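You operate a simulated robot arm through the tools that you are given. There is no shell and no other tool.

You are at the controls of a simulated robot arm. One attempt, no reset.

TASK
Tap the green broom head on the carriage and press it flat.
Fine: lay it the same way round as on its table; two to four mallet taps before the jaw shuts; jaw stays shut; mallet back on the tool ledge; carriage on to the first mark.

The check looks at the end state, three seconds after you hand in, the way a careful person would. Anything else that was tipped, shoved, dropped, spilled or broken makes it a failure.

THE ROBOT
A 7-joint arm with a fingered hand, fixed in place. Base frame: the origin is on the floor under the middle of its stand, x ahead of it, y to its left, z up. Lengths are in mm, angles in degrees, forces in N, time in s.
With the tool pointing down near the work surface it reaches from about 100 to 840 mm from the base axis. Its first joint turns from -115.0 to 115.0 degrees. Payload 5 kg.
The TCP is the grasp point between the finger pads, 32 mm short of the fingertips. In the tool frame z runs along the fingers and y along their closing line. The gripper opens to 160 mm; its body begins 89 mm behind the TCP. The gripper is a hand of 4 fingers: y runs from the thumb to the fingers, the wrist lies at [0, 0, -267] in the tool frame.
Orientation is told as [roll, pitch, yaw] about the base's x, y, z axes, in that order, counted from this pose: with the fingers straight down and closing along the base's y, the tool's x points along the base's -x, its y along +y and its z along -z.

THE INTERFACE
- The arm moves only by the tool apply_moves. Its argument "moves" is a list that holds one entry, the list of rows, each a list of 6 numbers: the turn, a rotation vector about the base's x, y, z in degrees, then the shift along the base's x, y, z in mm. In form: [[[rx, ry, rz, dx, dy, dz], ...]]. A call has 1 to 20 rows; each row shifts and turns the commanded pose from where the row before left it. Each row takes 0.2 s and may step no farther than 50 mm and 8.6 degrees from the row before; otherwise, the whole call is refused. A pose out of reach is approached as far as the arm can. The call stops where the force on the tool passes 70 N (or 10 N more than at its start, if that is more) or the arm is blocked; 0.2 s more then pass. In this call time passes only in rows, and 0.2 s behind the last. The reply holds the time, the measured pose of the TCP, the force on the tool along the base axes, the opening and the grip force, in the units named above and with some noise, with the torque about the TCP (base axes, N m) and any sound that the robot's microphone picked up.
- Cameras (640 x 400 px; columns grow to the right, rows downward): "scene" is fixed at [400.9, -649.5, 1624.1]; the picture's right is [-0.69, -0.72, 0.00], its down [-0.71, 0.68, -0.18] and it looks along [0.13, -0.12, -0.98] (base axes); focal length 214 px, centre (320, 200). "wrist" rides on the gripper at [80, -4, -114] in the tool frame; the picture's right is [0.05, 1.00, 0.00], its down [-0.82, 0.04, -0.58] and it looks along [-0.58, 0.03, 0.82] (tool axes); focal length 265 px, centre (320, 200). There is no depth. A picture from a camera that has moved, and an enlarged one, comes with that camera's place and axes in the base frame and with its lens.
- snapshot(camera): a new picture of that camera. It takes no simulated time.
- slide_trunk(by): slides the trunk up (or, below 0, down) by that many mm; the arm rides with it, the base frame stays. It gives what a move gives, with no picture.
- set_fingers(finger1, finger2, finger3, thumb_bend): sets how far each is bent, from 0 (flat) to 100 (curled in); at 30 the hand is open as for a grip, at 70 the pads meet at the TCP. One left out holds its place. A second passes; each finger stops where it meets its share of the squeeze, and holds until it gets a number again. It is the only way to open and close the hand. It gives what a move gives, with no picture; readings hold the bend of each and the force on the fingers (four entries, about 0 where the hand has none), thumb and palm.
- zoom(camera, box): a new picture of the part [left, top, right, bottom] of that camera's present view, enlarged. It takes no simulated time.
- sign_off(): hands the job in; it is judged then, once.

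Nothing tells you positions but the pictures and the camera data. Unless the task says otherwise, let go and move clear before handing in.

The tools are called after ">>>" as a command line: name --argument value ..., lists and objects as JSON in quotes. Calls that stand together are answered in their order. apply_moves: Moves the arm, as the interface text tells. Its arguments: {"type":"object","properties":{"moves":{"type":"array","items":{"type":"array","items":{"type":"array","items":{"type":"number"}}}}},"required":["moves"]} The other tools are called the same way: slide_trunk (by) moves the trunk up or down; set_fingers (finger1, finger2, finger3, thumb_bend) moves the fingers one by one; snapshot (camera) takes a picture; zoom (camera, box) takes an enlarged picture of a part of a camera's view; sign_off () hands the job in.

At the start:

```text
clock: 0.0
ee_pos: [594.6, 231.7, 1573.4]
ee_rot: [0.0, 0.0, 0.0]
ft_force: [0.0, -0.1, -0.5]
torque: [0.02, -0.03, -0.01]
opening: 159.9
finger_force: 0.0
shape: jaw
bend: [30.0, 30.0, 30.0, 30.0]
finger forces: [0.0, 0.1, 0.1, 0.0, 0.1, 0.0]
trunk travel left (down, up): [-850.0, 140.0]
```

scene: 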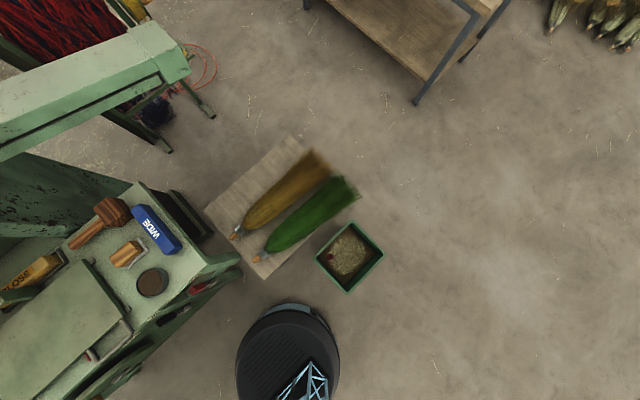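
wrist: 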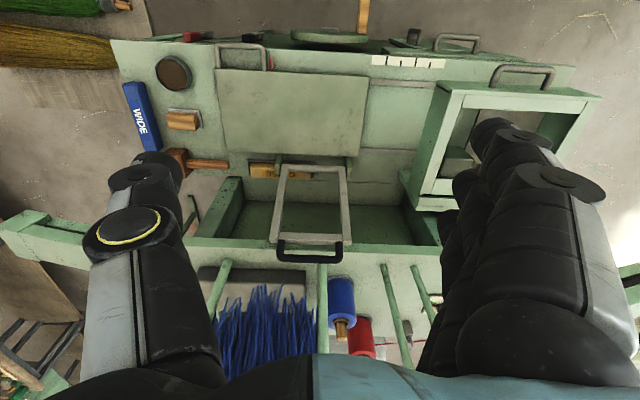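

I see a green machine bench on the left with a mallet, wedges/labels and a carriage, and a small table with two broom heads (brown/gold and green). I'll look closer at everything before moving.

>>> zoom --camera "scene" --box '[0, 150, 240, 400]'

>>> zoom --camera "scene" --box '[180, 120, 400, 300]'

>>> zoom --camera "wrist" --box '[100, 20, 420, 220]'

>>> zoom --camera "wrist" --box '[320, 20, 640, 220]'

>>> zoom --camera "scene" --box '[0, 0, 240, 160]'

```text
1.60 times, centred on (120, 275) of scene
camera zoom: at [400.9, -649.5, 1624.1], right [-0.69, -0.72, 0.0], down [-0.71, 0.68, -0.18], along [0.13, -0.12, -0.98], focal length 343 px, centre (640, 80)
```

zoom: 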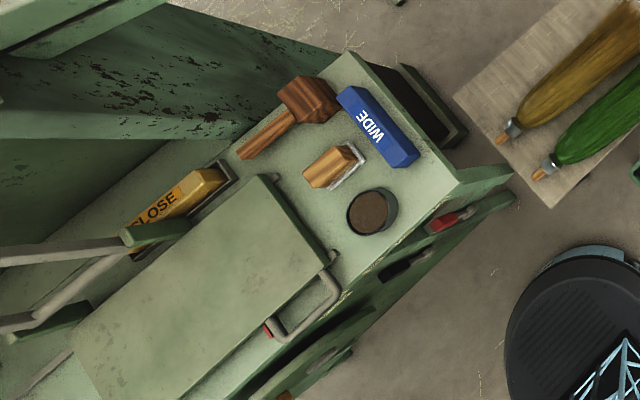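

```text
2.22 times, centred on (290, 210) of scene
camera zoom: at [400.9, -649.5, 1624.1], right [-0.69, -0.72, 0.0], down [-0.71, 0.68, -0.18], along [0.13, -0.12, -0.98], focal length 477 px, centre (387, 178)
```

zoom: 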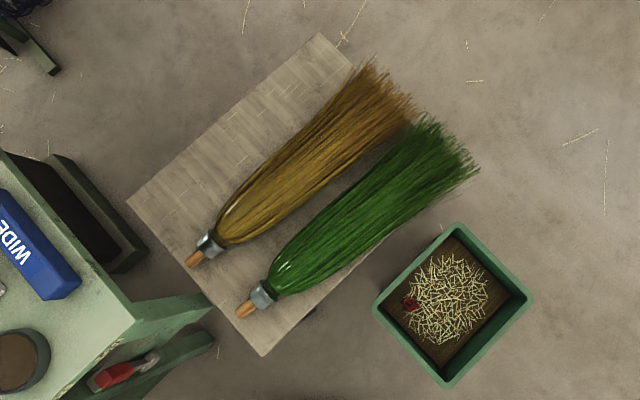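

```text
2.00 times, centred on (260, 120) of wrist
camera zoom: at [514.2, 225.8, 1686.5], right [-0.05, 1.0, 0.0], down [0.82, 0.04, 0.58], along [0.58, 0.03, -0.82], focal length 531 px, centre (440, 360)
```

zoom: 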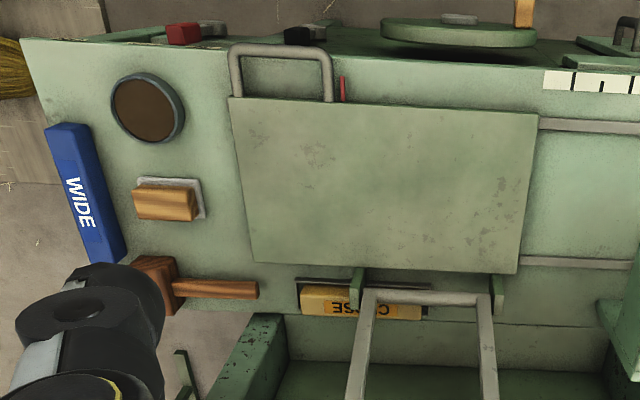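

```text
2.00 times, centred on (480, 120) of wrist
camera zoom: at [514.2, 225.8, 1686.5], right [-0.05, 1.0, 0.0], down [0.82, 0.04, 0.58], along [0.58, 0.03, -0.82], focal length 531 px, centre (0, 360)
```

zoom: 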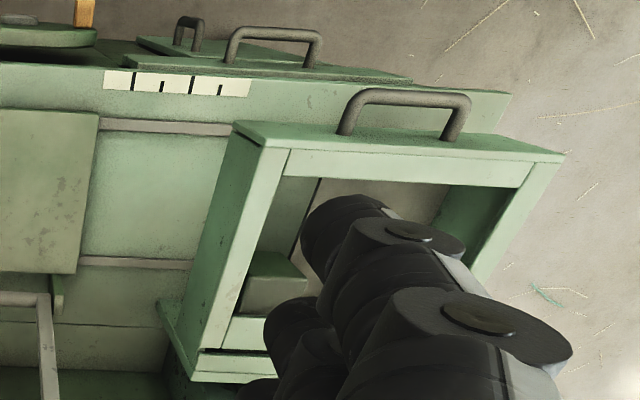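

```text
2.50 times, centred on (120, 80) of scene
camera zoom: at [400.9, -649.5, 1624.1], right [-0.69, -0.72, 0.0], down [-0.71, 0.68, -0.18], along [0.13, -0.12, -0.98], focal length 536 px, centre (820, 500)
```

zoom: 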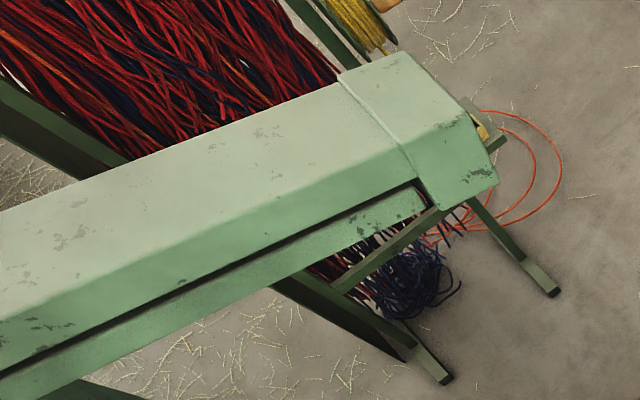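

The bench has a plate with a handle (likely the carriage), rails, a white scale strip, and a raised U-shaped bar. I want closer views of all the details.

>>> zoom --camera "wrist" --box '[200, 130, 400, 280]'

>>> zoom --camera "scene" --box '[-60, 200, 100, 320]'

>>> zoom --camera "scene" --box '[60, 160, 220, 320]'

>>> zoom --camera "wrist" --box '[340, 20, 500, 120]'

>>> zoom --camera "wrist" --box '[180, 20, 380, 120]'

>>> zoom --camera "scene" --box '[60, 240, 260, 400]'

```text
2.67 times, centred on (300, 205) of wrist
camera zoom: at [514.2, 225.8, 1686.5], right [-0.05, 1.0, 0.0], down [0.82, 0.04, 0.58], along [0.58, 0.03, -0.82], focal length 708 px, centre (373, 187)
```

zoom: 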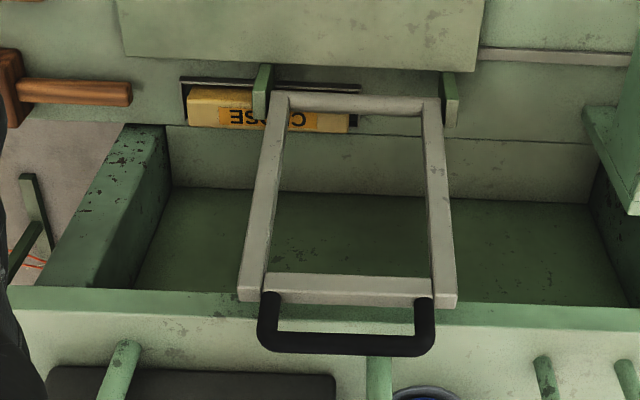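

```text
refused: -60 is not a number from 0 to 640
```

```text
2.50 times, centred on (140, 240) of scene
camera zoom: at [400.9, -649.5, 1624.1], right [-0.69, -0.72, 0.0], down [-0.71, 0.68, -0.18], along [0.13, -0.12, -0.98], focal length 536 px, centre (770, 100)
```

zoom: 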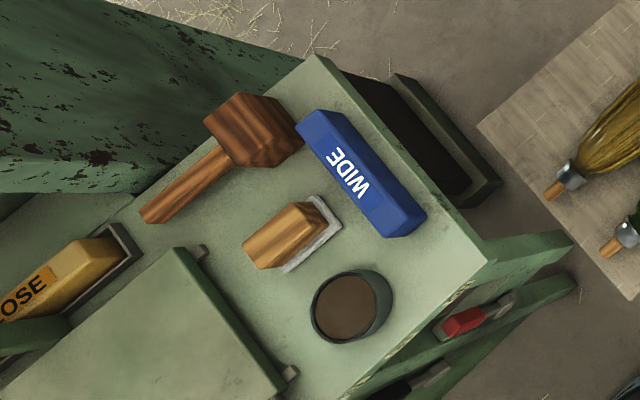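

```text
4.00 times, centred on (420, 70) of wrist
camera zoom: at [514.2, 225.8, 1686.5], right [-0.05, 1.0, 0.0], down [0.82, 0.04, 0.58], along [0.58, 0.03, -0.82], focal length 1062 px, centre (-80, 720)
```

zoom: 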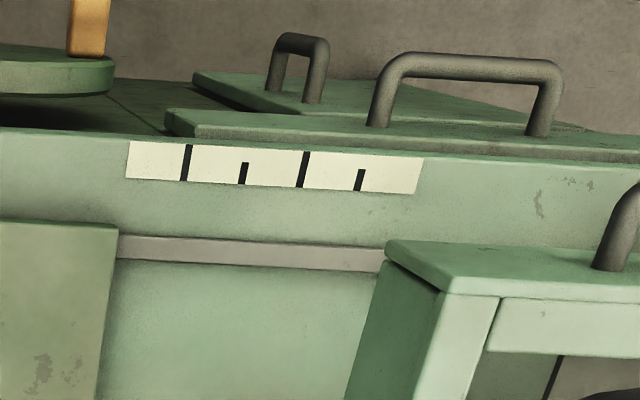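

```text
3.20 times, centred on (280, 70) of wrist
camera zoom: at [514.2, 225.8, 1686.5], right [-0.05, 1.0, 0.0], down [0.82, 0.04, 0.58], along [0.58, 0.03, -0.82], focal length 849 px, centre (448, 616)
```

zoom: 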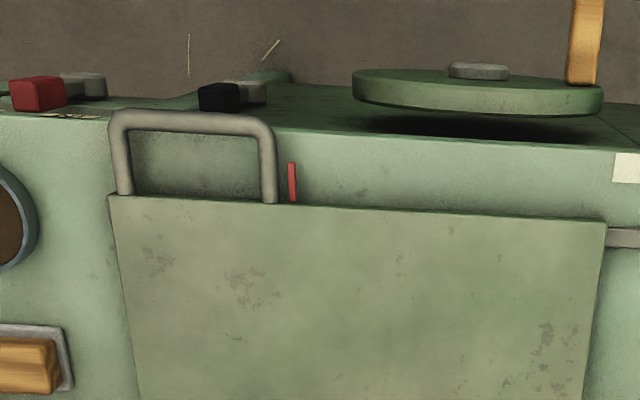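

```text
2.50 times, centred on (160, 320) of scene
camera zoom: at [400.9, -649.5, 1624.1], right [-0.69, -0.72, 0.0], down [-0.71, 0.68, -0.18], along [0.13, -0.12, -0.98], focal length 536 px, centre (720, -100)
```

zoom: 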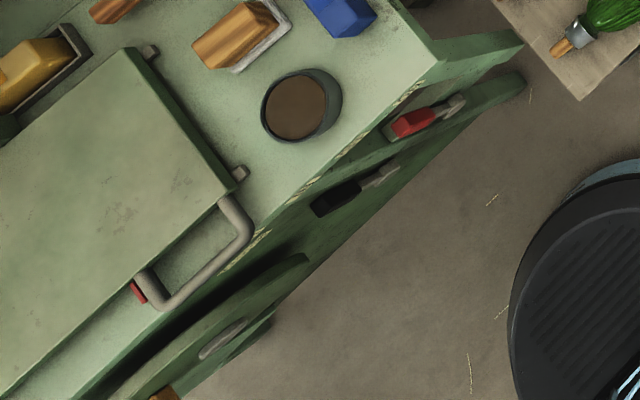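

The machine seems to be: a flat carriage plate with a front handle and red pointer, a hinged jaw frame leaning back behind it, and a scale to its left (+y). The bench top looks to be around z≈880–900, so I'll lower the trunk partway and look again.

>>> slide_trunk --by -300

>>> snapshot --camera "wrist"

>>> snapshot --camera "scene"

```text
clock: 3.0
ee_pos: [594.6, 231.1, 1273.4]
ee_rot: [0.0, -0.1, 0.0]
ft_force: [-0.1, -0.1, 0.6]
torque: [0.0, -0.01, 0.02]
opening: 159.7
finger_force: 0.0
shape: jaw
bend: [30.0, 30.0, 30.0, 30.0]
finger forces: [0.0, 0.1, 0.0, 0.0, 0.0, 0.0]
trunk travel left (down, up): [-550.0, 440.0]
```

```text
taken
camera wrist: at [514.1, 225.8, 1386.6], right [-0.05, 1.0, 0.0], down [0.82, 0.04, 0.58], along [0.58, 0.03, -0.82], focal length 265 px, centre (320, 200)
```

wrist: 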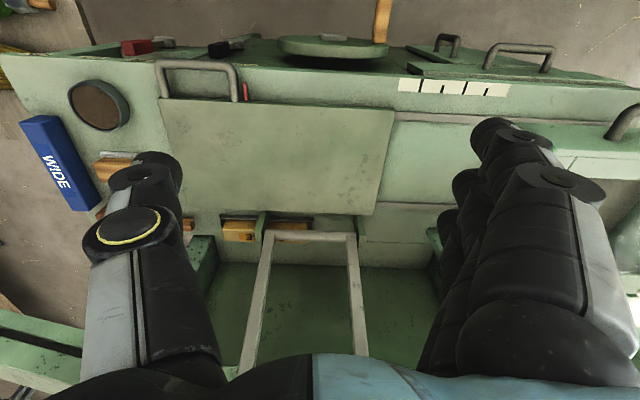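

```text
taken
```

scene: 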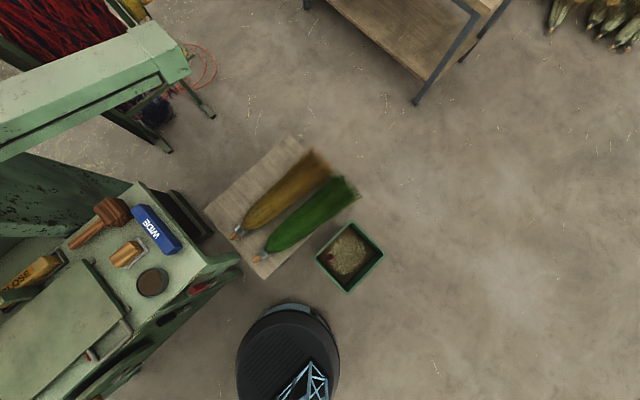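

Plate top triangulates to z≈905. Next I'll turn the tool -90° in yaw and move over toward the table side, so the wrist camera looks at the brooms.

>>> apply_moves --moves '[[[0, 0, -8.2, -13, -35, 0], [0, 0, -8.2, -13, -35, 0], [0, 0, -8.2, -13, -35, 0], [0, 0, -8.2, -13, -35, 0], [0, 0, -8.2, -13, -35, 0], [0, 0, -8.2, -13, -35, 0], [0, 0, -8.2, -13, -35, 0], [0, 0, -8.2, -13, -35, 0], [0, 0, -8.2, -13, -35, 0], [0, 0, -8.2, -13, -35, 0], [0, 0, -8, -13, -35, 0]]]'

>>> snapshot --camera "wrist"

>>> snapshot --camera "scene"

```text
clock: 5.4
ee_pos: [451.4, -152.9, 1272.5]
ee_rot: [-0.1, 0.0, -90.0]
ft_force: [0.4, -0.4, 0.4]
torque: [0.01, 0.0, -0.01]
opening: 159.9
finger_force: 0.1
shape: jaw
bend: [30.0, 30.0, 30.0, 30.0]
finger forces: [0.0, 0.1, 0.0, 0.0, 0.0, 0.0]
trunk travel left (down, up): [-550.0, 440.0]
```

```text
taken
camera wrist: at [447.2, -73.2, 1387.5], right [1.0, 0.05, 0.0], down [0.04, -0.82, 0.58], along [0.03, -0.58, -0.82], focal length 265 px, centre (320, 200)
```

wrist: 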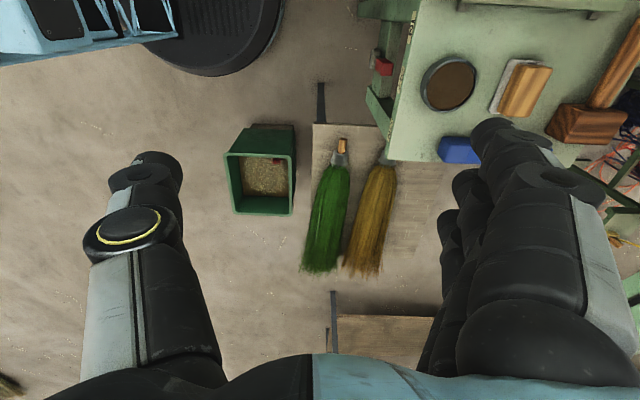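

```text
taken
```

scene: 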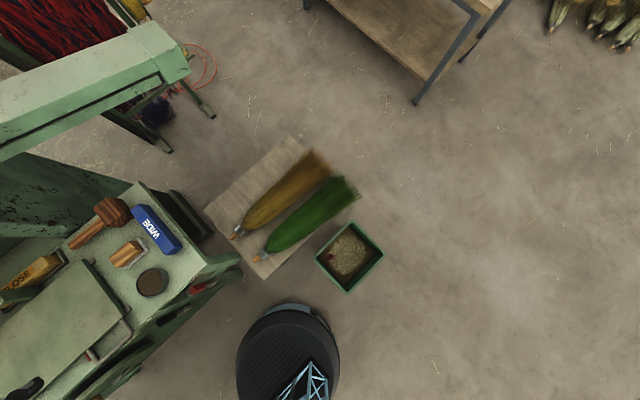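

The green broom head lies on a low table with its stub toward +y. I'll zoom in to triangulate it.

>>> zoom --camera "wrist" --box '[220, 100, 440, 300]'

>>> zoom --camera "wrist" --box '[360, 0, 640, 180]'

>>> zoom --camera "scene" --box '[230, 160, 370, 280]'

```text
2.00 times, centred on (330, 200) of wrist
camera zoom: at [447.2, -73.2, 1387.5], right [1.0, 0.05, 0.0], down [0.04, -0.82, 0.58], along [0.03, -0.58, -0.82], focal length 531 px, centre (300, 200)
```

zoom: 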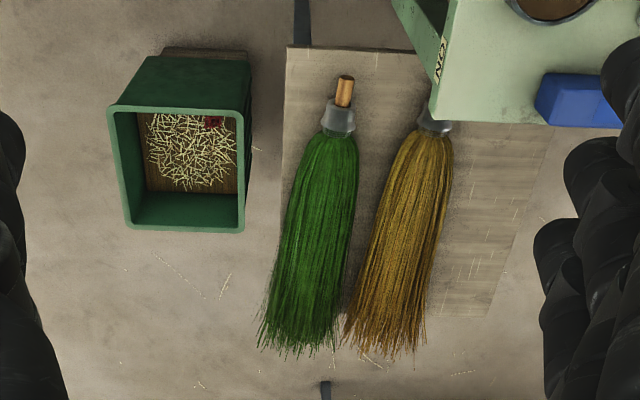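

```text
2.22 times, centred on (500, 90) of wrist
camera zoom: at [447.2, -73.2, 1387.5], right [1.0, 0.05, 0.0], down [0.04, -0.82, 0.58], along [0.03, -0.58, -0.82], focal length 590 px, centre (-80, 444)
```

zoom: 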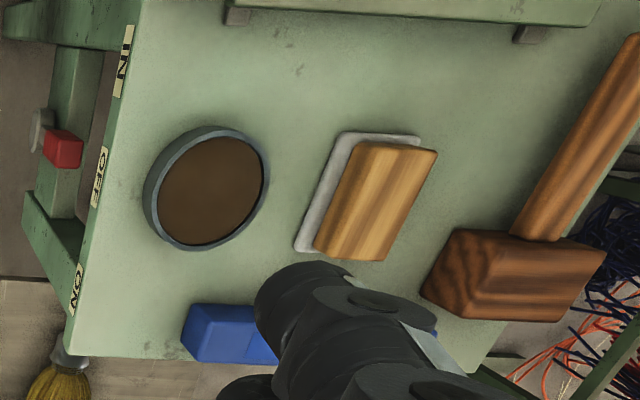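

```text
3.33 times, centred on (300, 220) of scene
camera zoom: at [400.9, -649.5, 1624.1], right [-0.69, -0.72, 0.0], down [-0.71, 0.68, -0.18], along [0.13, -0.12, -0.98], focal length 715 px, centre (387, 133)
```

zoom: 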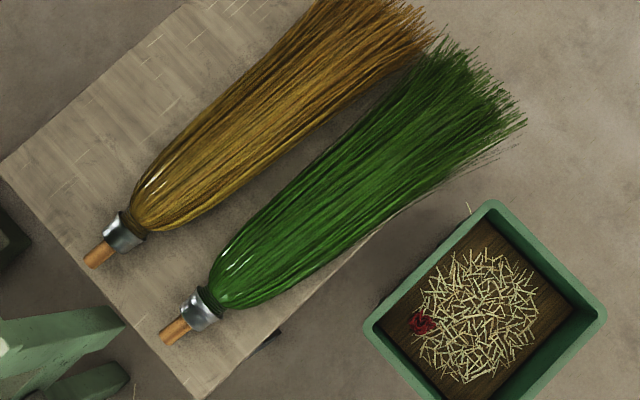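

The broom heads sit on a table at roughly z≈620–670, the green one along y with stub tip near (531,-374) and bristle ends near y≈-920. The mallet is far out (x≈940), so I'll test how far the arm can reach at a safe height.

>>> apply_moves --moves '[[[0, 0, 0, 50, 0, 0], [0, 0, 0, 50, 0, 0], [0, 0, 0, 50, 0, 0], [0, 0, 0, 50, 0, 0], [0, 0, 0, 50, 0, 0], [0, 0, 0, 50, 0, 0], [0, 0, 0, 50, 0, 0], [0, 0, 0, 50, 0, 0], [0, 0, 0, 50, 0, 0]]]'

>>> snapshot --camera "wrist"

>>> snapshot --camera "scene"

```text
clock: 7.4
ee_pos: [903.3, -154.3, 1268.3]
ee_rot: [-0.2, 0.0, -89.9]
ft_force: [0.3, -0.2, 0.2]
torque: [0.0, 0.07, -0.02]
opening: 159.9
finger_force: 0.1
shape: jaw
bend: [30.0, 30.0, 30.0, 30.0]
finger forces: [0.0, 0.0, 0.1, 0.0, 0.0, 0.0]
trunk travel left (down, up): [-550.0, 440.0]
```

```text
taken
camera wrist: at [899.0, -76.1, 1383.1], right [1.0, 0.05, 0.0], down [0.04, -0.82, 0.58], along [0.03, -0.58, -0.82], focal length 265 px, centre (320, 200)
```

wrist: 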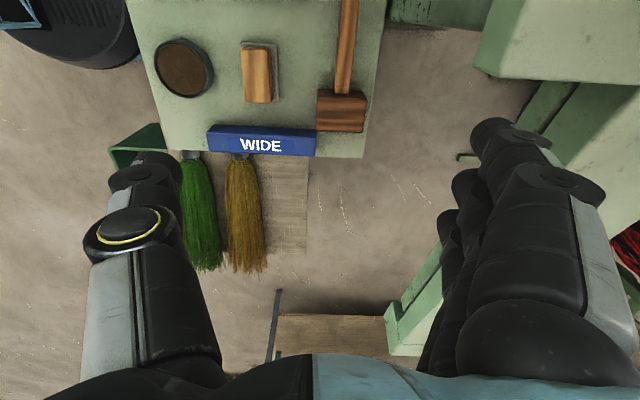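

```text
taken
```

scene: 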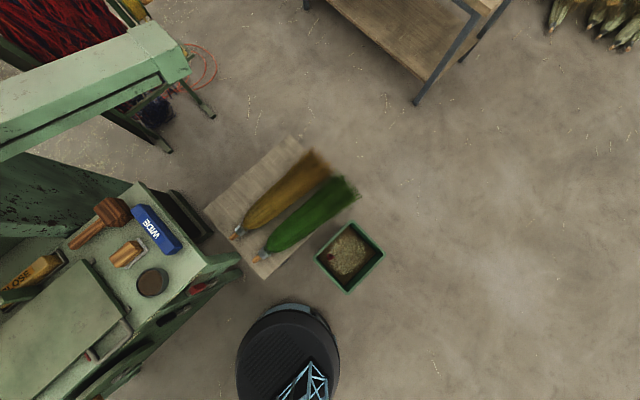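

The arm reaches x≈903 with the tool down at this height. I'll push a bit farther to find the limit.

>>> apply_moves --moves '[[[0, 0, 0, 30, 0, 0], [0, 0, 0, 30, 0, 0]]]'

>>> zoom --camera "wrist" --box '[120, 0, 420, 180]'

```text
clock: 8.0
ee_pos: [948.7, -149.5, 1265.4]
ee_rot: [-0.1, -0.1, -90.0]
ft_force: [-0.1, 0.6, 1.3]
torque: [-0.03, 0.0, -0.01]
opening: 159.9
finger_force: 0.0
shape: jaw
bend: [30.0, 30.0, 30.0, 30.0]
finger forces: [0.0, 0.0, 0.0, 0.1, 0.1, 0.0]
out of reach, approached as far as the arm can: row 2
trunk travel left (down, up): [-550.0, 440.0]
```

```text
2.13 times, centred on (270, 90) of wrist
camera zoom: at [945.2, -70.8, 1380.6], right [1.0, 0.05, 0.0], down [0.04, -0.82, 0.58], along [0.03, -0.58, -0.82], focal length 566 px, centre (427, 435)
```

zoom: 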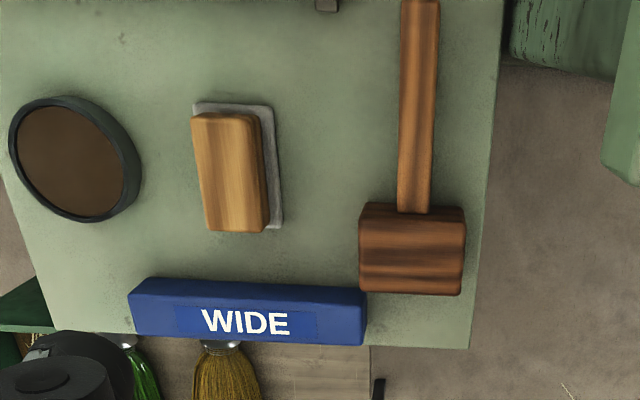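

The arm reaches about 955 mm radius with the tool down, so the mallet (handle along y at x≈941, head near y≈-212) is just within reach. Now I'll turn the tool round to look along +y at the carriage, jaw and the gate from the side.

>>> apply_moves --moves '[[[0, 0, 8.5, -13, 0, 0], [0, 0, 8.5, -13, 0, 0], [0, 0, 8.5, -13, 0, 0], [0, 0, 8.5, -13, 0, 0], [0, 0, 8.5, -13, 0, 0], [0, 0, 8.5, -13, 0, 0], [0, 0, 8.5, -13, 0, 0], [0, 0, 8.5, -13, 0, 0], [0, 0, 8.5, -13, 0, 0], [0, 0, 8.5, -13, 0, 0], [0, 0, 8.5, -13, 0, 0], [0, 0, 8.5, -13, 0, 0], [0, 0, 8.5, -13, 0, 0], [0, 0, 8.5, -13, 0, 0], [0, 0, 8.5, -13, 0, 0], [0, 0, 8.5, -13, 0, 0], [0, 0, 8.5, -13, 0, 0], [0, 0, 8.5, -13, 0, 0], [0, 0, 8.5, -13, 0, 0], [0, 0, 8.5, -13, 0, 0]]]'

>>> snapshot --camera "wrist"

```text
clock: 12.2
ee_pos: [687.6, -150.0, 1267.2]
ee_rot: [0.0, -0.1, 80.1]
ft_force: [0.0, -0.5, 0.2]
torque: [0.03, 0.01, 0.05]
opening: 160.1
finger_force: 0.0
shape: jaw
bend: [30.0, 30.0, 30.0, 30.0]
finger forces: [0.1, 0.1, 0.0, 0.1, 0.1, 0.0]
trunk travel left (down, up): [-550.0, 440.0]
```

```text
taken
camera wrist: at [678.2, -232.5, 1381.1], right [-0.99, 0.12, 0.0], down [0.1, 0.81, 0.58], along [0.07, 0.57, -0.82], focal length 265 px, centre (320, 200)
```

wrist: 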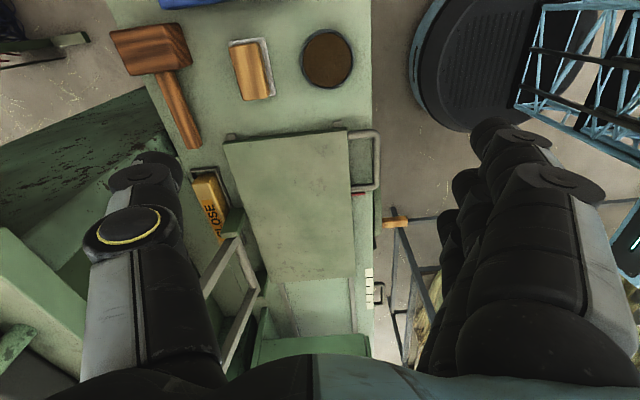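

>>> zoom --camera "wrist" --box '[170, 120, 400, 370]'

>>> zoom --camera "wrist" --box '[100, 0, 380, 180]'

>>> zoom --camera "wrist" --box '[180, 220, 300, 380]'

```text
1.60 times, centred on (285, 245) of wrist
camera zoom: at [678.2, -232.5, 1381.1], right [-0.99, 0.12, 0.0], down [0.1, 0.81, 0.58], along [0.07, 0.57, -0.82], focal length 425 px, centre (376, 128)
```

zoom: 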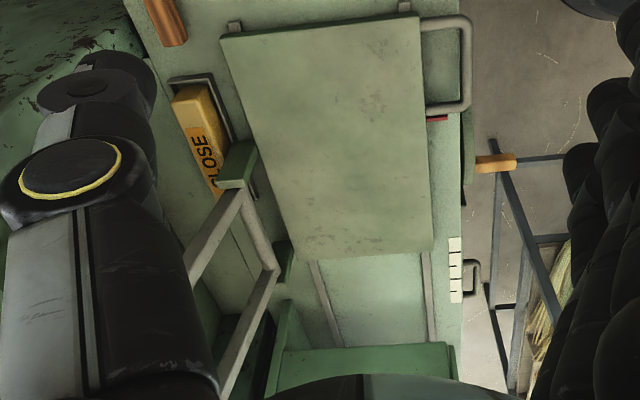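

```text
2.22 times, centred on (240, 90) of wrist
camera zoom: at [678.2, -232.5, 1381.1], right [-0.99, 0.12, 0.0], down [0.1, 0.81, 0.58], along [0.07, 0.57, -0.82], focal length 590 px, centre (498, 444)
```

zoom: 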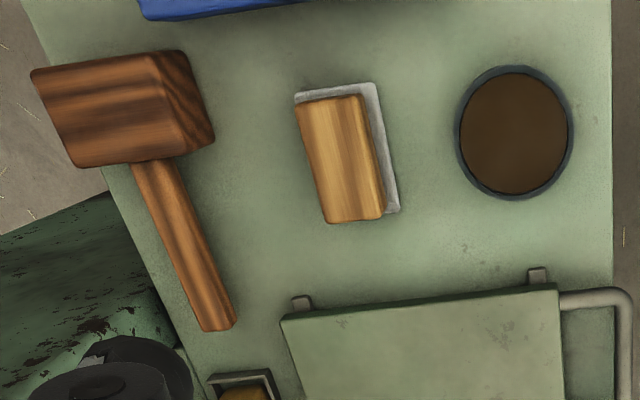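

```text
2.50 times, centred on (240, 300) of wrist
camera zoom: at [678.2, -232.5, 1381.1], right [-0.99, 0.12, 0.0], down [0.1, 0.81, 0.58], along [0.07, 0.57, -0.82], focal length 664 px, centre (520, -50)
```

zoom: 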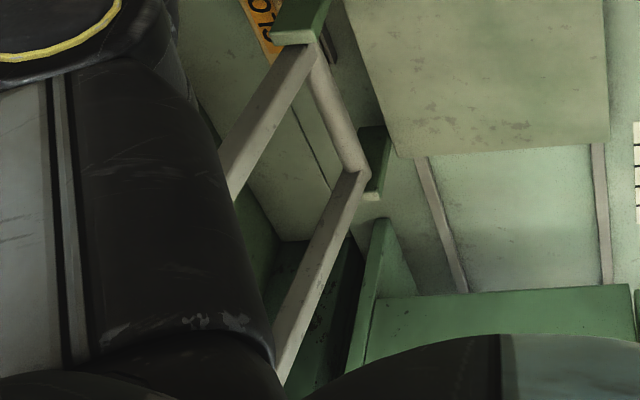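

I can see the jaw frame hinged behind the plate. I'll move along +y to look at the gate and the scale.

>>> apply_moves --moves '[[[0, 0, 0, -10, 50, 0], [0, 0, 0, -10, 50, 0], [0, 0, 0, -10, 50, 0], [0, 0, 0, -10, 50, 0], [0, 0, 0, -10, 50, 0], [0, 0, 0, -10, 50, 0], [0, 0, 0, -10, 50, 0]]]'

>>> snapshot --camera "wrist"

>>> zoom --camera "wrist" --box '[200, 50, 440, 250]'

```text
refused: row 1 steps farther than a row can; nothing moved
```

```text
taken
camera wrist: at [678.2, -232.5, 1381.1], right [-0.99, 0.12, 0.0], down [0.1, 0.81, 0.58], along [0.07, 0.57, -0.82], focal length 265 px, centre (320, 200)
```

wrist: 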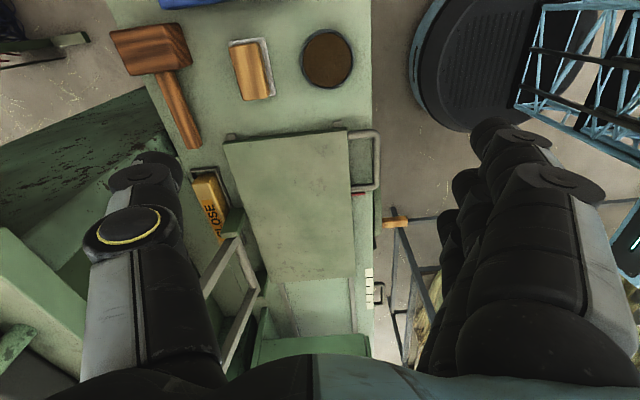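

```text
2.00 times, centred on (320, 150) of wrist
camera zoom: at [678.2, -232.5, 1381.1], right [-0.99, 0.12, 0.0], down [0.1, 0.81, 0.58], along [0.07, 0.57, -0.82], focal length 531 px, centre (320, 300)
```

zoom: 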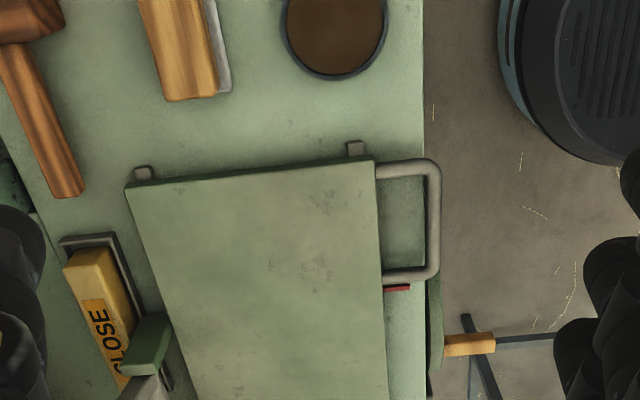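

That step was slightly too long; I'll repeat with shorter steps.

>>> apply_moves --moves '[[[0, 0, 0, -10, 48, 0], [0, 0, 0, -10, 48, 0], [0, 0, 0, -10, 48, 0], [0, 0, 0, -10, 48, 0], [0, 0, 0, -10, 48, 0], [0, 0, 0, -10, 48, 0], [0, 0, 0, -10, 48, 0]]]'

>>> snapshot --camera "wrist"

>>> zoom --camera "wrist" --box '[160, 0, 420, 160]'

>>> zoom --camera "wrist" --box '[180, 130, 440, 340]'

```text
clock: 13.8
ee_pos: [619.8, 187.9, 1267.7]
ee_rot: [0.0, 0.0, 80.0]
ft_force: [-1.0, -0.7, -0.1]
torque: [-0.02, 0.0, 0.01]
opening: 159.8
finger_force: 0.0
shape: jaw
bend: [30.0, 30.0, 30.0, 30.0]
finger forces: [0.0, 0.1, 0.1, 0.0, 0.1, 0.1]
trunk travel left (down, up): [-550.0, 440.0]
```

```text
taken
camera wrist: at [609.7, 106.6, 1381.8], right [-0.99, 0.12, 0.0], down [0.1, 0.81, 0.58], along [0.07, 0.57, -0.82], focal length 265 px, centre (320, 200)
```

wrist: 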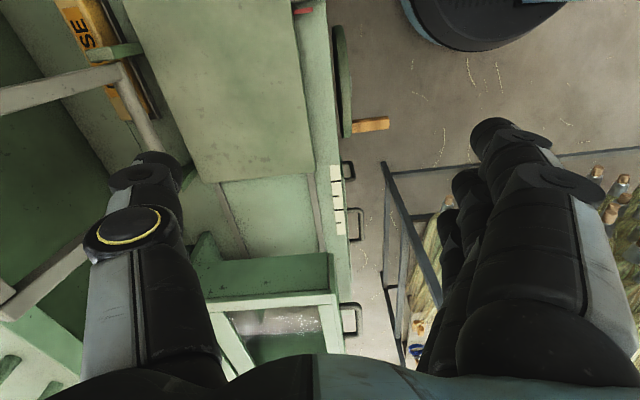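

```text
2.46 times, centred on (290, 80) of wrist
camera zoom: at [609.7, 106.6, 1381.8], right [-0.99, 0.12, 0.0], down [0.1, 0.81, 0.58], along [0.07, 0.57, -0.82], focal length 653 px, centre (394, 495)
```

zoom: 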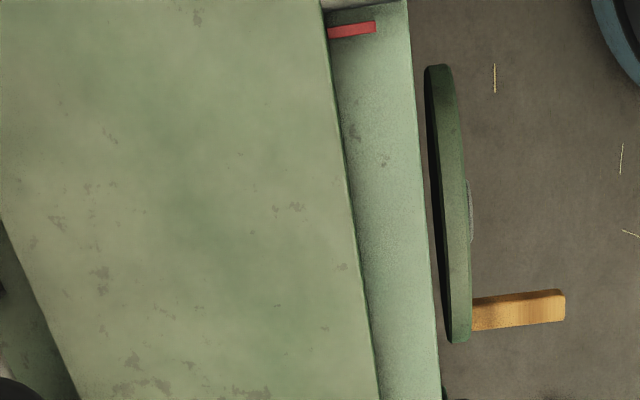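

```text
1.90 times, centred on (310, 235) of wrist
camera zoom: at [609.7, 106.6, 1381.8], right [-0.99, 0.12, 0.0], down [0.1, 0.81, 0.58], along [0.07, 0.57, -0.82], focal length 506 px, centre (339, 133)
```

zoom: 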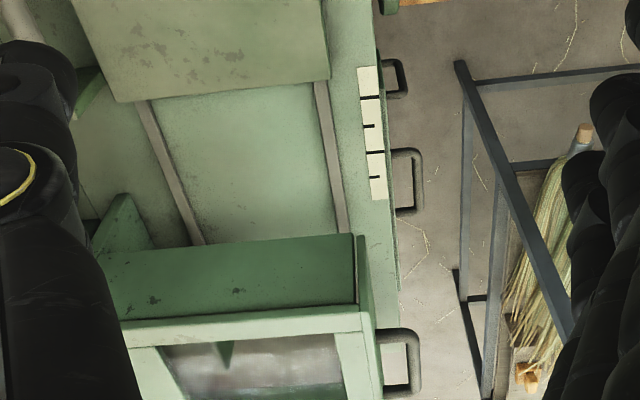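

There's a box-like structure at y≈600+ in the carriage's path; I need to know whether the carriage passes under it. I'll tilt the camera and go lower to look horizontally along +y.

>>> apply_moves --moves '[[[7, 0, 0, 0, -20, -30], [7, 0, 0, 0, -20, -30], [7, 0, 0, 0, -20, -30], [7, 0, 0, 0, -20, -30], [7, 0, 0, 0, -20, -30]]]'

>>> snapshot --camera "wrist"

>>> zoom --camera "wrist" --box '[180, 60, 440, 260]'

```text
clock: 15.0
ee_pos: [621.6, 81.6, 1117.2]
ee_rot: [7.0, -34.7, 77.8]
ft_force: [0.9, -5.9, -1.0]
torque: [0.55, 0.06, 0.09]
opening: 160.0
finger_force: 0.0
shape: jaw
bend: [30.0, 30.0, 30.0, 30.0]
finger forces: [0.0, 0.0, 0.0, 0.0, 0.0, 0.0]
trunk travel left (down, up): [-550.0, 440.0]
```

```text
taken
camera wrist: at [610.6, -50.3, 1164.7], right [-0.99, 0.1, 0.07], down [0.1, 0.33, 0.94], along [0.07, 0.94, -0.34], focal length 265 px, centre (320, 200)
```

wrist: 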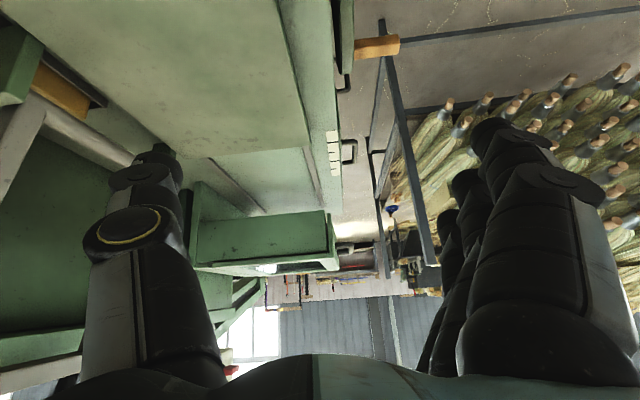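

```text
2.00 times, centred on (310, 160) of wrist
camera zoom: at [610.6, -50.3, 1164.7], right [-0.99, 0.1, 0.07], down [0.1, 0.33, 0.94], along [0.07, 0.94, -0.34], focal length 531 px, centre (340, 280)
```

zoom: 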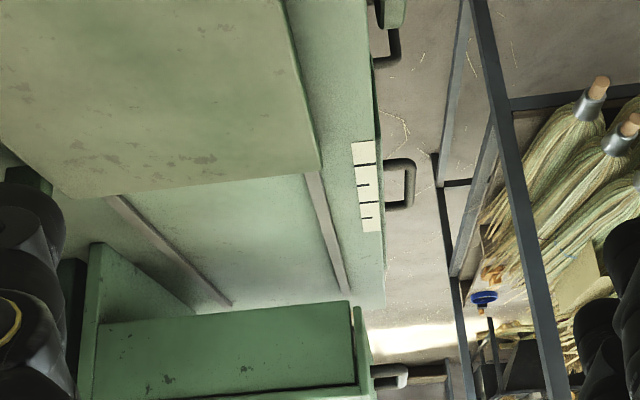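

The box bottom is raised (≈z 970) so the carriage passes under it. I'll now untilt, turn the tool back to yaw -90° and go over the green broom head.

>>> apply_moves --moves '[[[-7, 0, 0, 0, 20, 30], [-7, 0, 0, 0, 20, 30], [-7, 0, 0, 0, 20, 30], [-7, 0, 0, 0, 20, 30], [-7, 0, 0, 0, 20, 30]]]'

>>> apply_moves --moves '[[[0, 0, -8.5, -5, -35, 0], [0, 0, -8.5, -5, -35, 0], [0, 0, -8.5, -5, -35, 0], [0, 0, -8.5, -5, -35, 0], [0, 0, -8.5, -5, -35, 0], [0, 0, -8.5, -5, -35, 0], [0, 0, -8.5, -5, -35, 0], [0, 0, -8.5, -5, -35, 0], [0, 0, -8.5, -5, -35, 0], [0, 0, -8.5, -5, -35, 0], [0, 0, -8.5, -5, -35, 0], [0, 0, -8.5, -5, -35, 0], [0, 0, -8.5, -5, -35, 0], [0, 0, -8.5, -5, -35, 0], [0, 0, -8.5, -5, -35, 0], [0, 0, -8.5, -5, -35, 0], [0, 0, -8.5, -5, -35, 0], [0, 0, -8.5, -5, -35, 0], [0, 0, -8.5, -5, -35, 0], [0, 0, -8.5, -5, -35, 0]]]'

>>> snapshot --camera "wrist"

>>> snapshot --camera "scene"

```text
clock: 16.2
ee_pos: [620.1, 186.6, 1269.0]
ee_rot: [0.1, 0.1, 79.8]
ft_force: [0.7, 0.3, 0.2]
torque: [0.0, 0.01, 0.01]
opening: 160.2
finger_force: 0.0
shape: jaw
bend: [30.0, 30.0, 30.0, 30.0]
finger forces: [0.1, 0.0, 0.0, 0.1, 0.0, 0.0]
trunk travel left (down, up): [-550.0, 440.0]
```

```text
clock: 20.4
ee_pos: [521.7, -514.9, 1268.8]
ee_rot: [0.0, 0.1, -90.3]
ft_force: [0.6, -1.1, 0.5]
torque: [0.03, 0.03, 0.01]
opening: 159.9
finger_force: 0.0
shape: jaw
bend: [30.0, 30.0, 30.0, 30.0]
finger forces: [0.0, 0.1, 0.1, 0.1, 0.0, 0.0]
trunk travel left (down, up): [-550.0, 440.0]
```

```text
taken
camera wrist: at [515.7, -436.3, 1382.8], right [1.0, 0.05, 0.0], down [0.04, -0.82, 0.58], along [0.03, -0.58, -0.82], focal length 265 px, centre (320, 200)
```

wrist: 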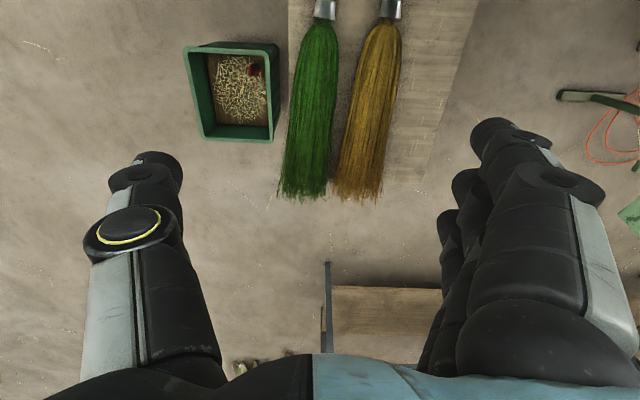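

```text
taken
```

scene: 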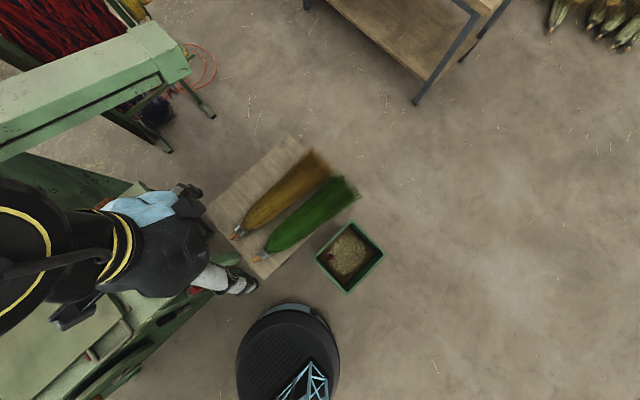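

The hand is now above the table. I'll lower the trunk by 450 and take a closer look at the green head.

>>> slide_trunk --by -430

>>> snapshot --camera "wrist"

>>> snapshot --camera "scene"

```text
refused: -430 is not a number from -400 to 400
```

```text
taken
camera wrist: at [515.7, -436.3, 1382.8], right [1.0, 0.05, 0.0], down [0.04, -0.82, 0.58], along [0.03, -0.58, -0.82], focal length 265 px, centre (320, 200)
```

wrist: 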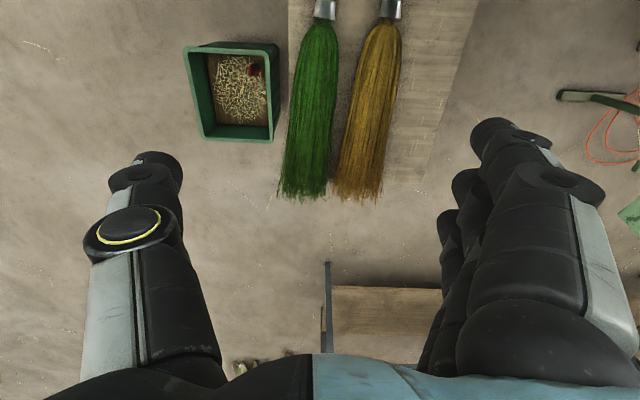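

```text
taken
```

scene: 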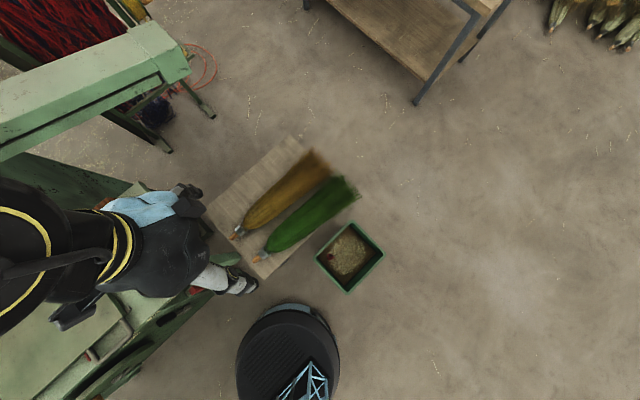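

The limit per trunk call is 400 mm, so I'll slide down by 400.

>>> slide_trunk --by -400

>>> snapshot --camera "wrist"

>>> snapshot --camera "scene"

```text
clock: 24.2
ee_pos: [519.4, -514.3, 869.1]
ee_rot: [-0.1, 0.0, -90.0]
ft_force: [-1.0, -0.7, 0.7]
torque: [-0.03, 0.01, 0.0]
opening: 160.1
finger_force: 0.1
shape: jaw
bend: [30.0, 30.0, 30.0, 30.0]
finger forces: [0.1, 0.0, 0.1, 0.0, 0.0, 0.0]
trunk travel left (down, up): [-150.0, 840.0]
```

```text
taken
camera wrist: at [515.2, -435.3, 983.4], right [1.0, 0.05, 0.0], down [0.04, -0.82, 0.58], along [0.03, -0.58, -0.82], focal length 265 px, centre (320, 200)
```

wrist: 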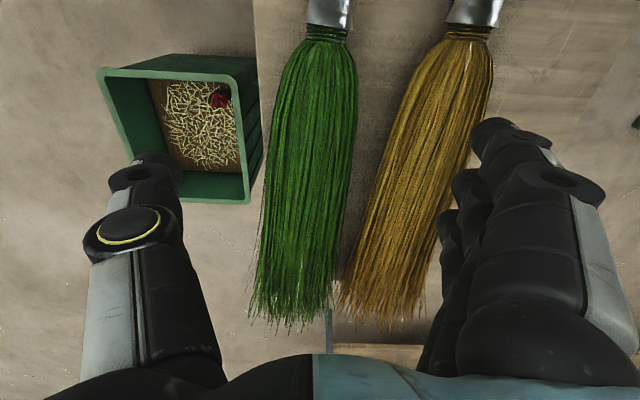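

```text
taken
```

scene: 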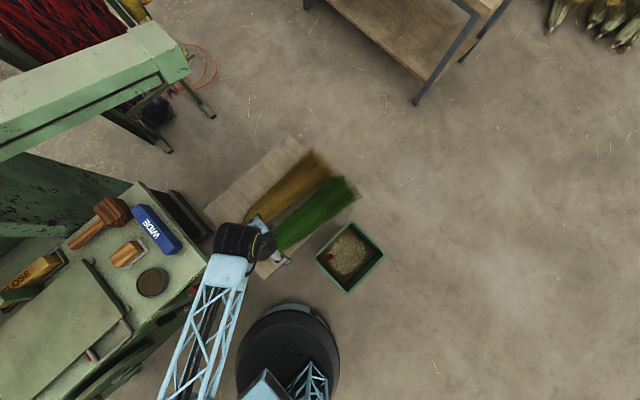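

The green head is well visible: shoulder about 99 mm wide at y≈-540, ~60 mm gap to the brown one. I'll narrow the hand a bit and align to the head's slight skew before descending.

>>> set_fingers --finger1 38 --finger2 38 --finger3 38 --thumb_bend 38

>>> apply_moves --moves '[[[0, 0, -4.5, -3, -29, -30], [0, 0, 0, 0, 0, -30]]]'

>>> snapshot --camera "wrist"

>>> zoom --camera "scene" --box '[180, 160, 380, 300]'

```text
clock: 25.2
ee_pos: [520.2, -513.3, 869.3]
ee_rot: [0.0, 0.1, -90.0]
ft_force: [0.0, -0.7, -0.1]
torque: [-0.01, 0.01, -0.01]
opening: 140.2
finger_force: 0.1
shape: fingers
bend: [38.0, 38.0, 38.0, 38.0]
finger forces: [0.1, 0.0, 0.0, 0.0, 0.0, 0.0]
trunk travel left (down, up): [-150.0, 840.0]
```

```text
clock: 25.8
ee_pos: [515.2, -543.7, 809.7]
ee_rot: [0.0, 0.1, -94.6]
ft_force: [0.8, 0.0, 0.3]
torque: [-0.01, -0.05, -0.03]
opening: 140.3
finger_force: 0.0
shape: fingers
bend: [38.0, 38.0, 38.0, 38.0]
finger forces: [0.1, 0.1, 0.0, 0.0, 0.0, 0.0]
trunk travel left (down, up): [-150.0, 840.0]
```

```text
taken
camera wrist: at [516.9, -465.0, 923.3], right [1.0, -0.03, 0.0], down [-0.02, -0.82, 0.58], along [-0.02, -0.58, -0.82], focal length 265 px, centre (320, 200)
```

wrist: 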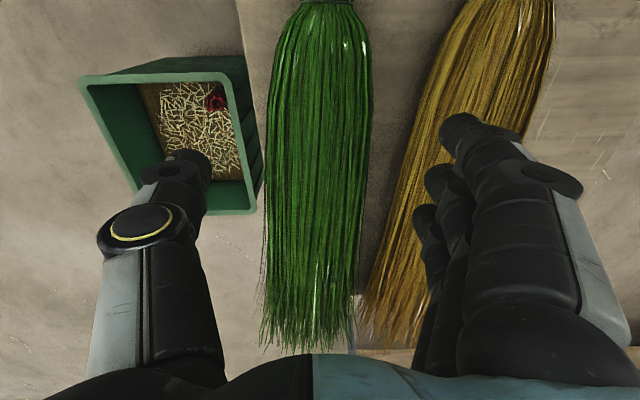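

```text
2.86 times, centred on (280, 230) of scene
camera zoom: at [400.9, -649.5, 1624.1], right [-0.69, -0.72, 0.0], down [-0.71, 0.68, -0.18], along [0.13, -0.12, -0.98], focal length 613 px, centre (434, 114)
```

zoom: 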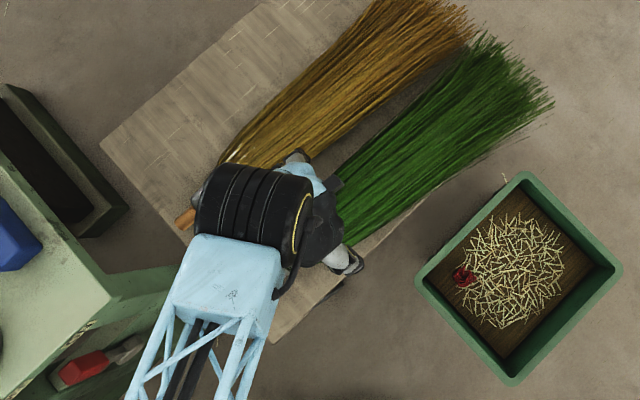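

The hand is centred over the green head's shoulder. I'll narrow slightly more and descend in steps.

>>> set_fingers --finger1 42 --finger2 42 --finger3 42 --thumb_bend 42

>>> apply_moves --moves '[[[0, 0, 0, 1, 1, -30], [0, 0, 0, 0, 0, -30], [0, 0, 0, 0, 0, -30]]]'

>>> snapshot --camera "wrist"

>>> zoom --camera "scene" --box '[200, 160, 340, 280]'

```text
clock: 26.8
ee_pos: [515.6, -543.6, 810.5]
ee_rot: [0.0, -0.1, -94.5]
ft_force: [-0.6, 0.8, 0.2]
torque: [-0.02, -0.03, -0.02]
opening: 124.3
finger_force: 0.0
shape: fingers
bend: [42.0, 42.0, 42.0, 42.0]
finger forces: [0.0, 0.0, 0.0, 0.1, 0.0, 0.0]
trunk travel left (down, up): [-150.0, 840.0]
```

```text
clock: 27.6
ee_pos: [516.7, -542.6, 719.0]
ee_rot: [0.0, 0.0, -94.5]
ft_force: [0.6, -1.0, 1.0]
torque: [0.02, 0.01, 0.04]
opening: 124.1
finger_force: 0.2
shape: fingers
bend: [42.0, 42.0, 42.0, 42.0]
finger forces: [0.0, 0.0, 0.0, 0.0, 0.1, 0.1]
trunk travel left (down, up): [-150.0, 840.0]
```

```text
taken
camera wrist: at [519.2, -463.3, 833.9], right [1.0, -0.03, 0.0], down [-0.02, -0.82, 0.58], along [-0.02, -0.58, -0.82], focal length 265 px, centre (320, 200)
```

wrist: 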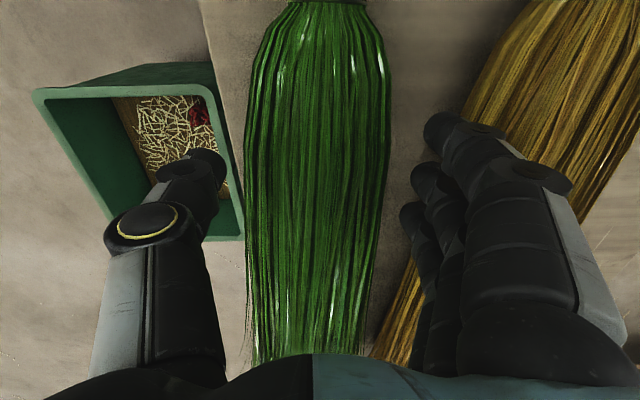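

```text
3.33 times, centred on (270, 220) of scene
camera zoom: at [400.9, -649.5, 1624.1], right [-0.69, -0.72, 0.0], down [-0.71, 0.68, -0.18], along [0.13, -0.12, -0.98], focal length 715 px, centre (487, 133)
```

zoom: 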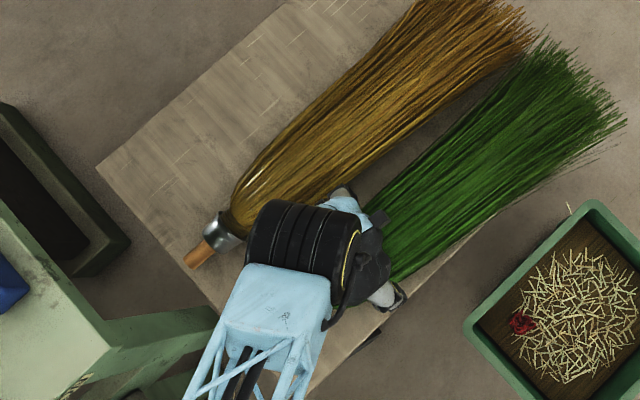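

Clearances look good on both sides. Continuing down to the grasp height.

>>> apply_moves --moves '[[[0, 0, 0, -1, 0, -20], [0, 0, 0, 0, 0, -20], [0, 0, 0, 0, 0, -17]]]'

>>> snapshot --camera "wrist"

```text
clock: 28.4
ee_pos: [517.1, -543.2, 662.3]
ee_rot: [0.0, 0.0, -94.4]
ft_force: [-0.7, 0.8, -0.5]
torque: [0.0, 0.0, -0.02]
opening: 124.1
finger_force: 0.1
shape: fingers
bend: [42.0, 42.0, 42.0, 42.0]
finger forces: [0.1, 0.0, 0.0, 0.0, 0.0, 0.0]
trunk travel left (down, up): [-150.0, 840.0]
```

```text
taken
camera wrist: at [519.0, -463.8, 776.3], right [1.0, -0.03, 0.0], down [-0.02, -0.82, 0.58], along [-0.02, -0.58, -0.82], focal length 265 px, centre (320, 200)
```

wrist: 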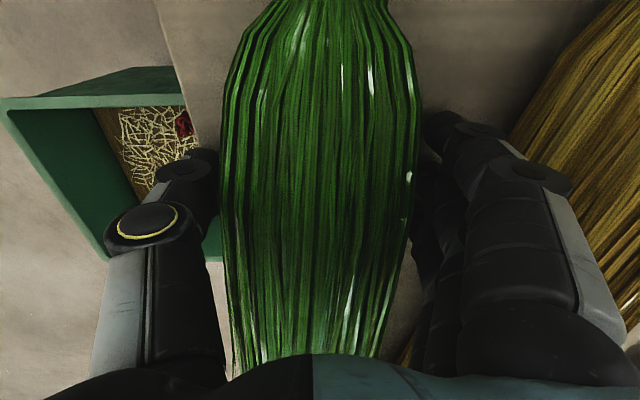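

Straddling the head with no contact. Closing the fingers gently.

>>> set_fingers --finger1 50 --finger2 50 --finger3 50 --thumb_bend 50

>>> snapshot --camera "wrist"

```text
clock: 29.4
ee_pos: [516.7, -542.5, 661.6]
ee_rot: [0.0, 0.0, -94.5]
ft_force: [-1.2, -0.3, -1.0]
torque: [0.0, 0.0, -0.03]
opening: 93.6
finger_force: 0.7
shape: fingers
bend: [50.0, 50.0, 50.0, 50.0]
finger forces: [0.0, 0.0, 0.2, 0.1, 1.3, 0.1]
trunk travel left (down, up): [-150.0, 840.0]
```

```text
taken
camera wrist: at [519.0, -463.6, 776.3], right [1.0, -0.03, 0.0], down [-0.02, -0.82, 0.58], along [-0.02, -0.58, -0.82], focal length 265 px, centre (320, 200)
```

wrist: 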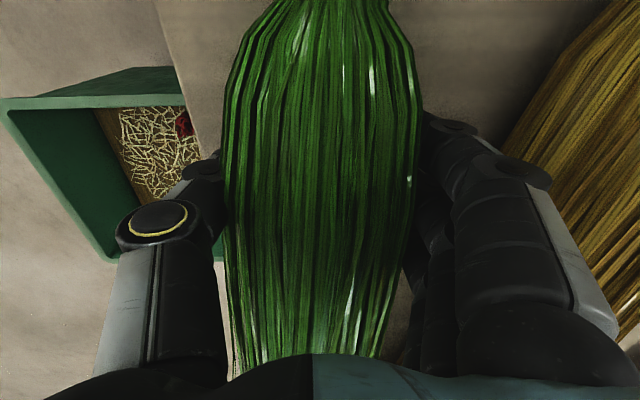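

Just touching. Closing further to grip.

>>> set_fingers --finger1 58 --finger2 58 --finger3 58 --thumb_bend 58

>>> snapshot --camera "wrist"

```text
clock: 30.4
ee_pos: [516.5, -543.2, 661.9]
ee_rot: [0.0, 0.1, -94.5]
ft_force: [0.6, 0.1, -0.3]
torque: [0.02, -0.02, 0.02]
opening: 85.3
finger_force: 15.4
shape: fingers
bend: [54.0, 52.0, 52.0, 53.0]
finger forces: [3.5, 5.6, 6.2, 0.0, 14.9, 0.0]
trunk travel left (down, up): [-150.0, 840.0]
```

```text
taken
camera wrist: at [519.1, -463.6, 776.2], right [1.0, -0.03, 0.0], down [-0.02, -0.82, 0.58], along [-0.02, -0.58, -0.82], focal length 265 px, centre (320, 200)
```

wrist: 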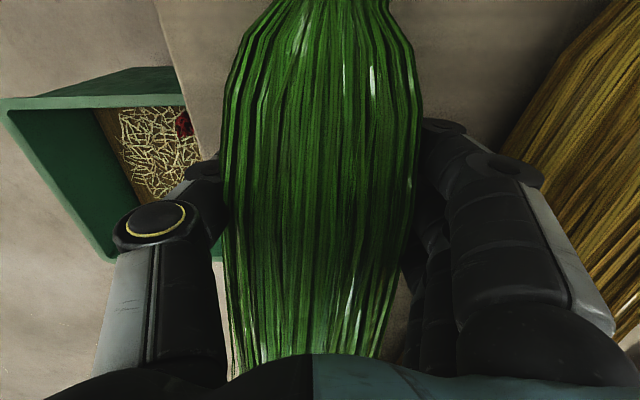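

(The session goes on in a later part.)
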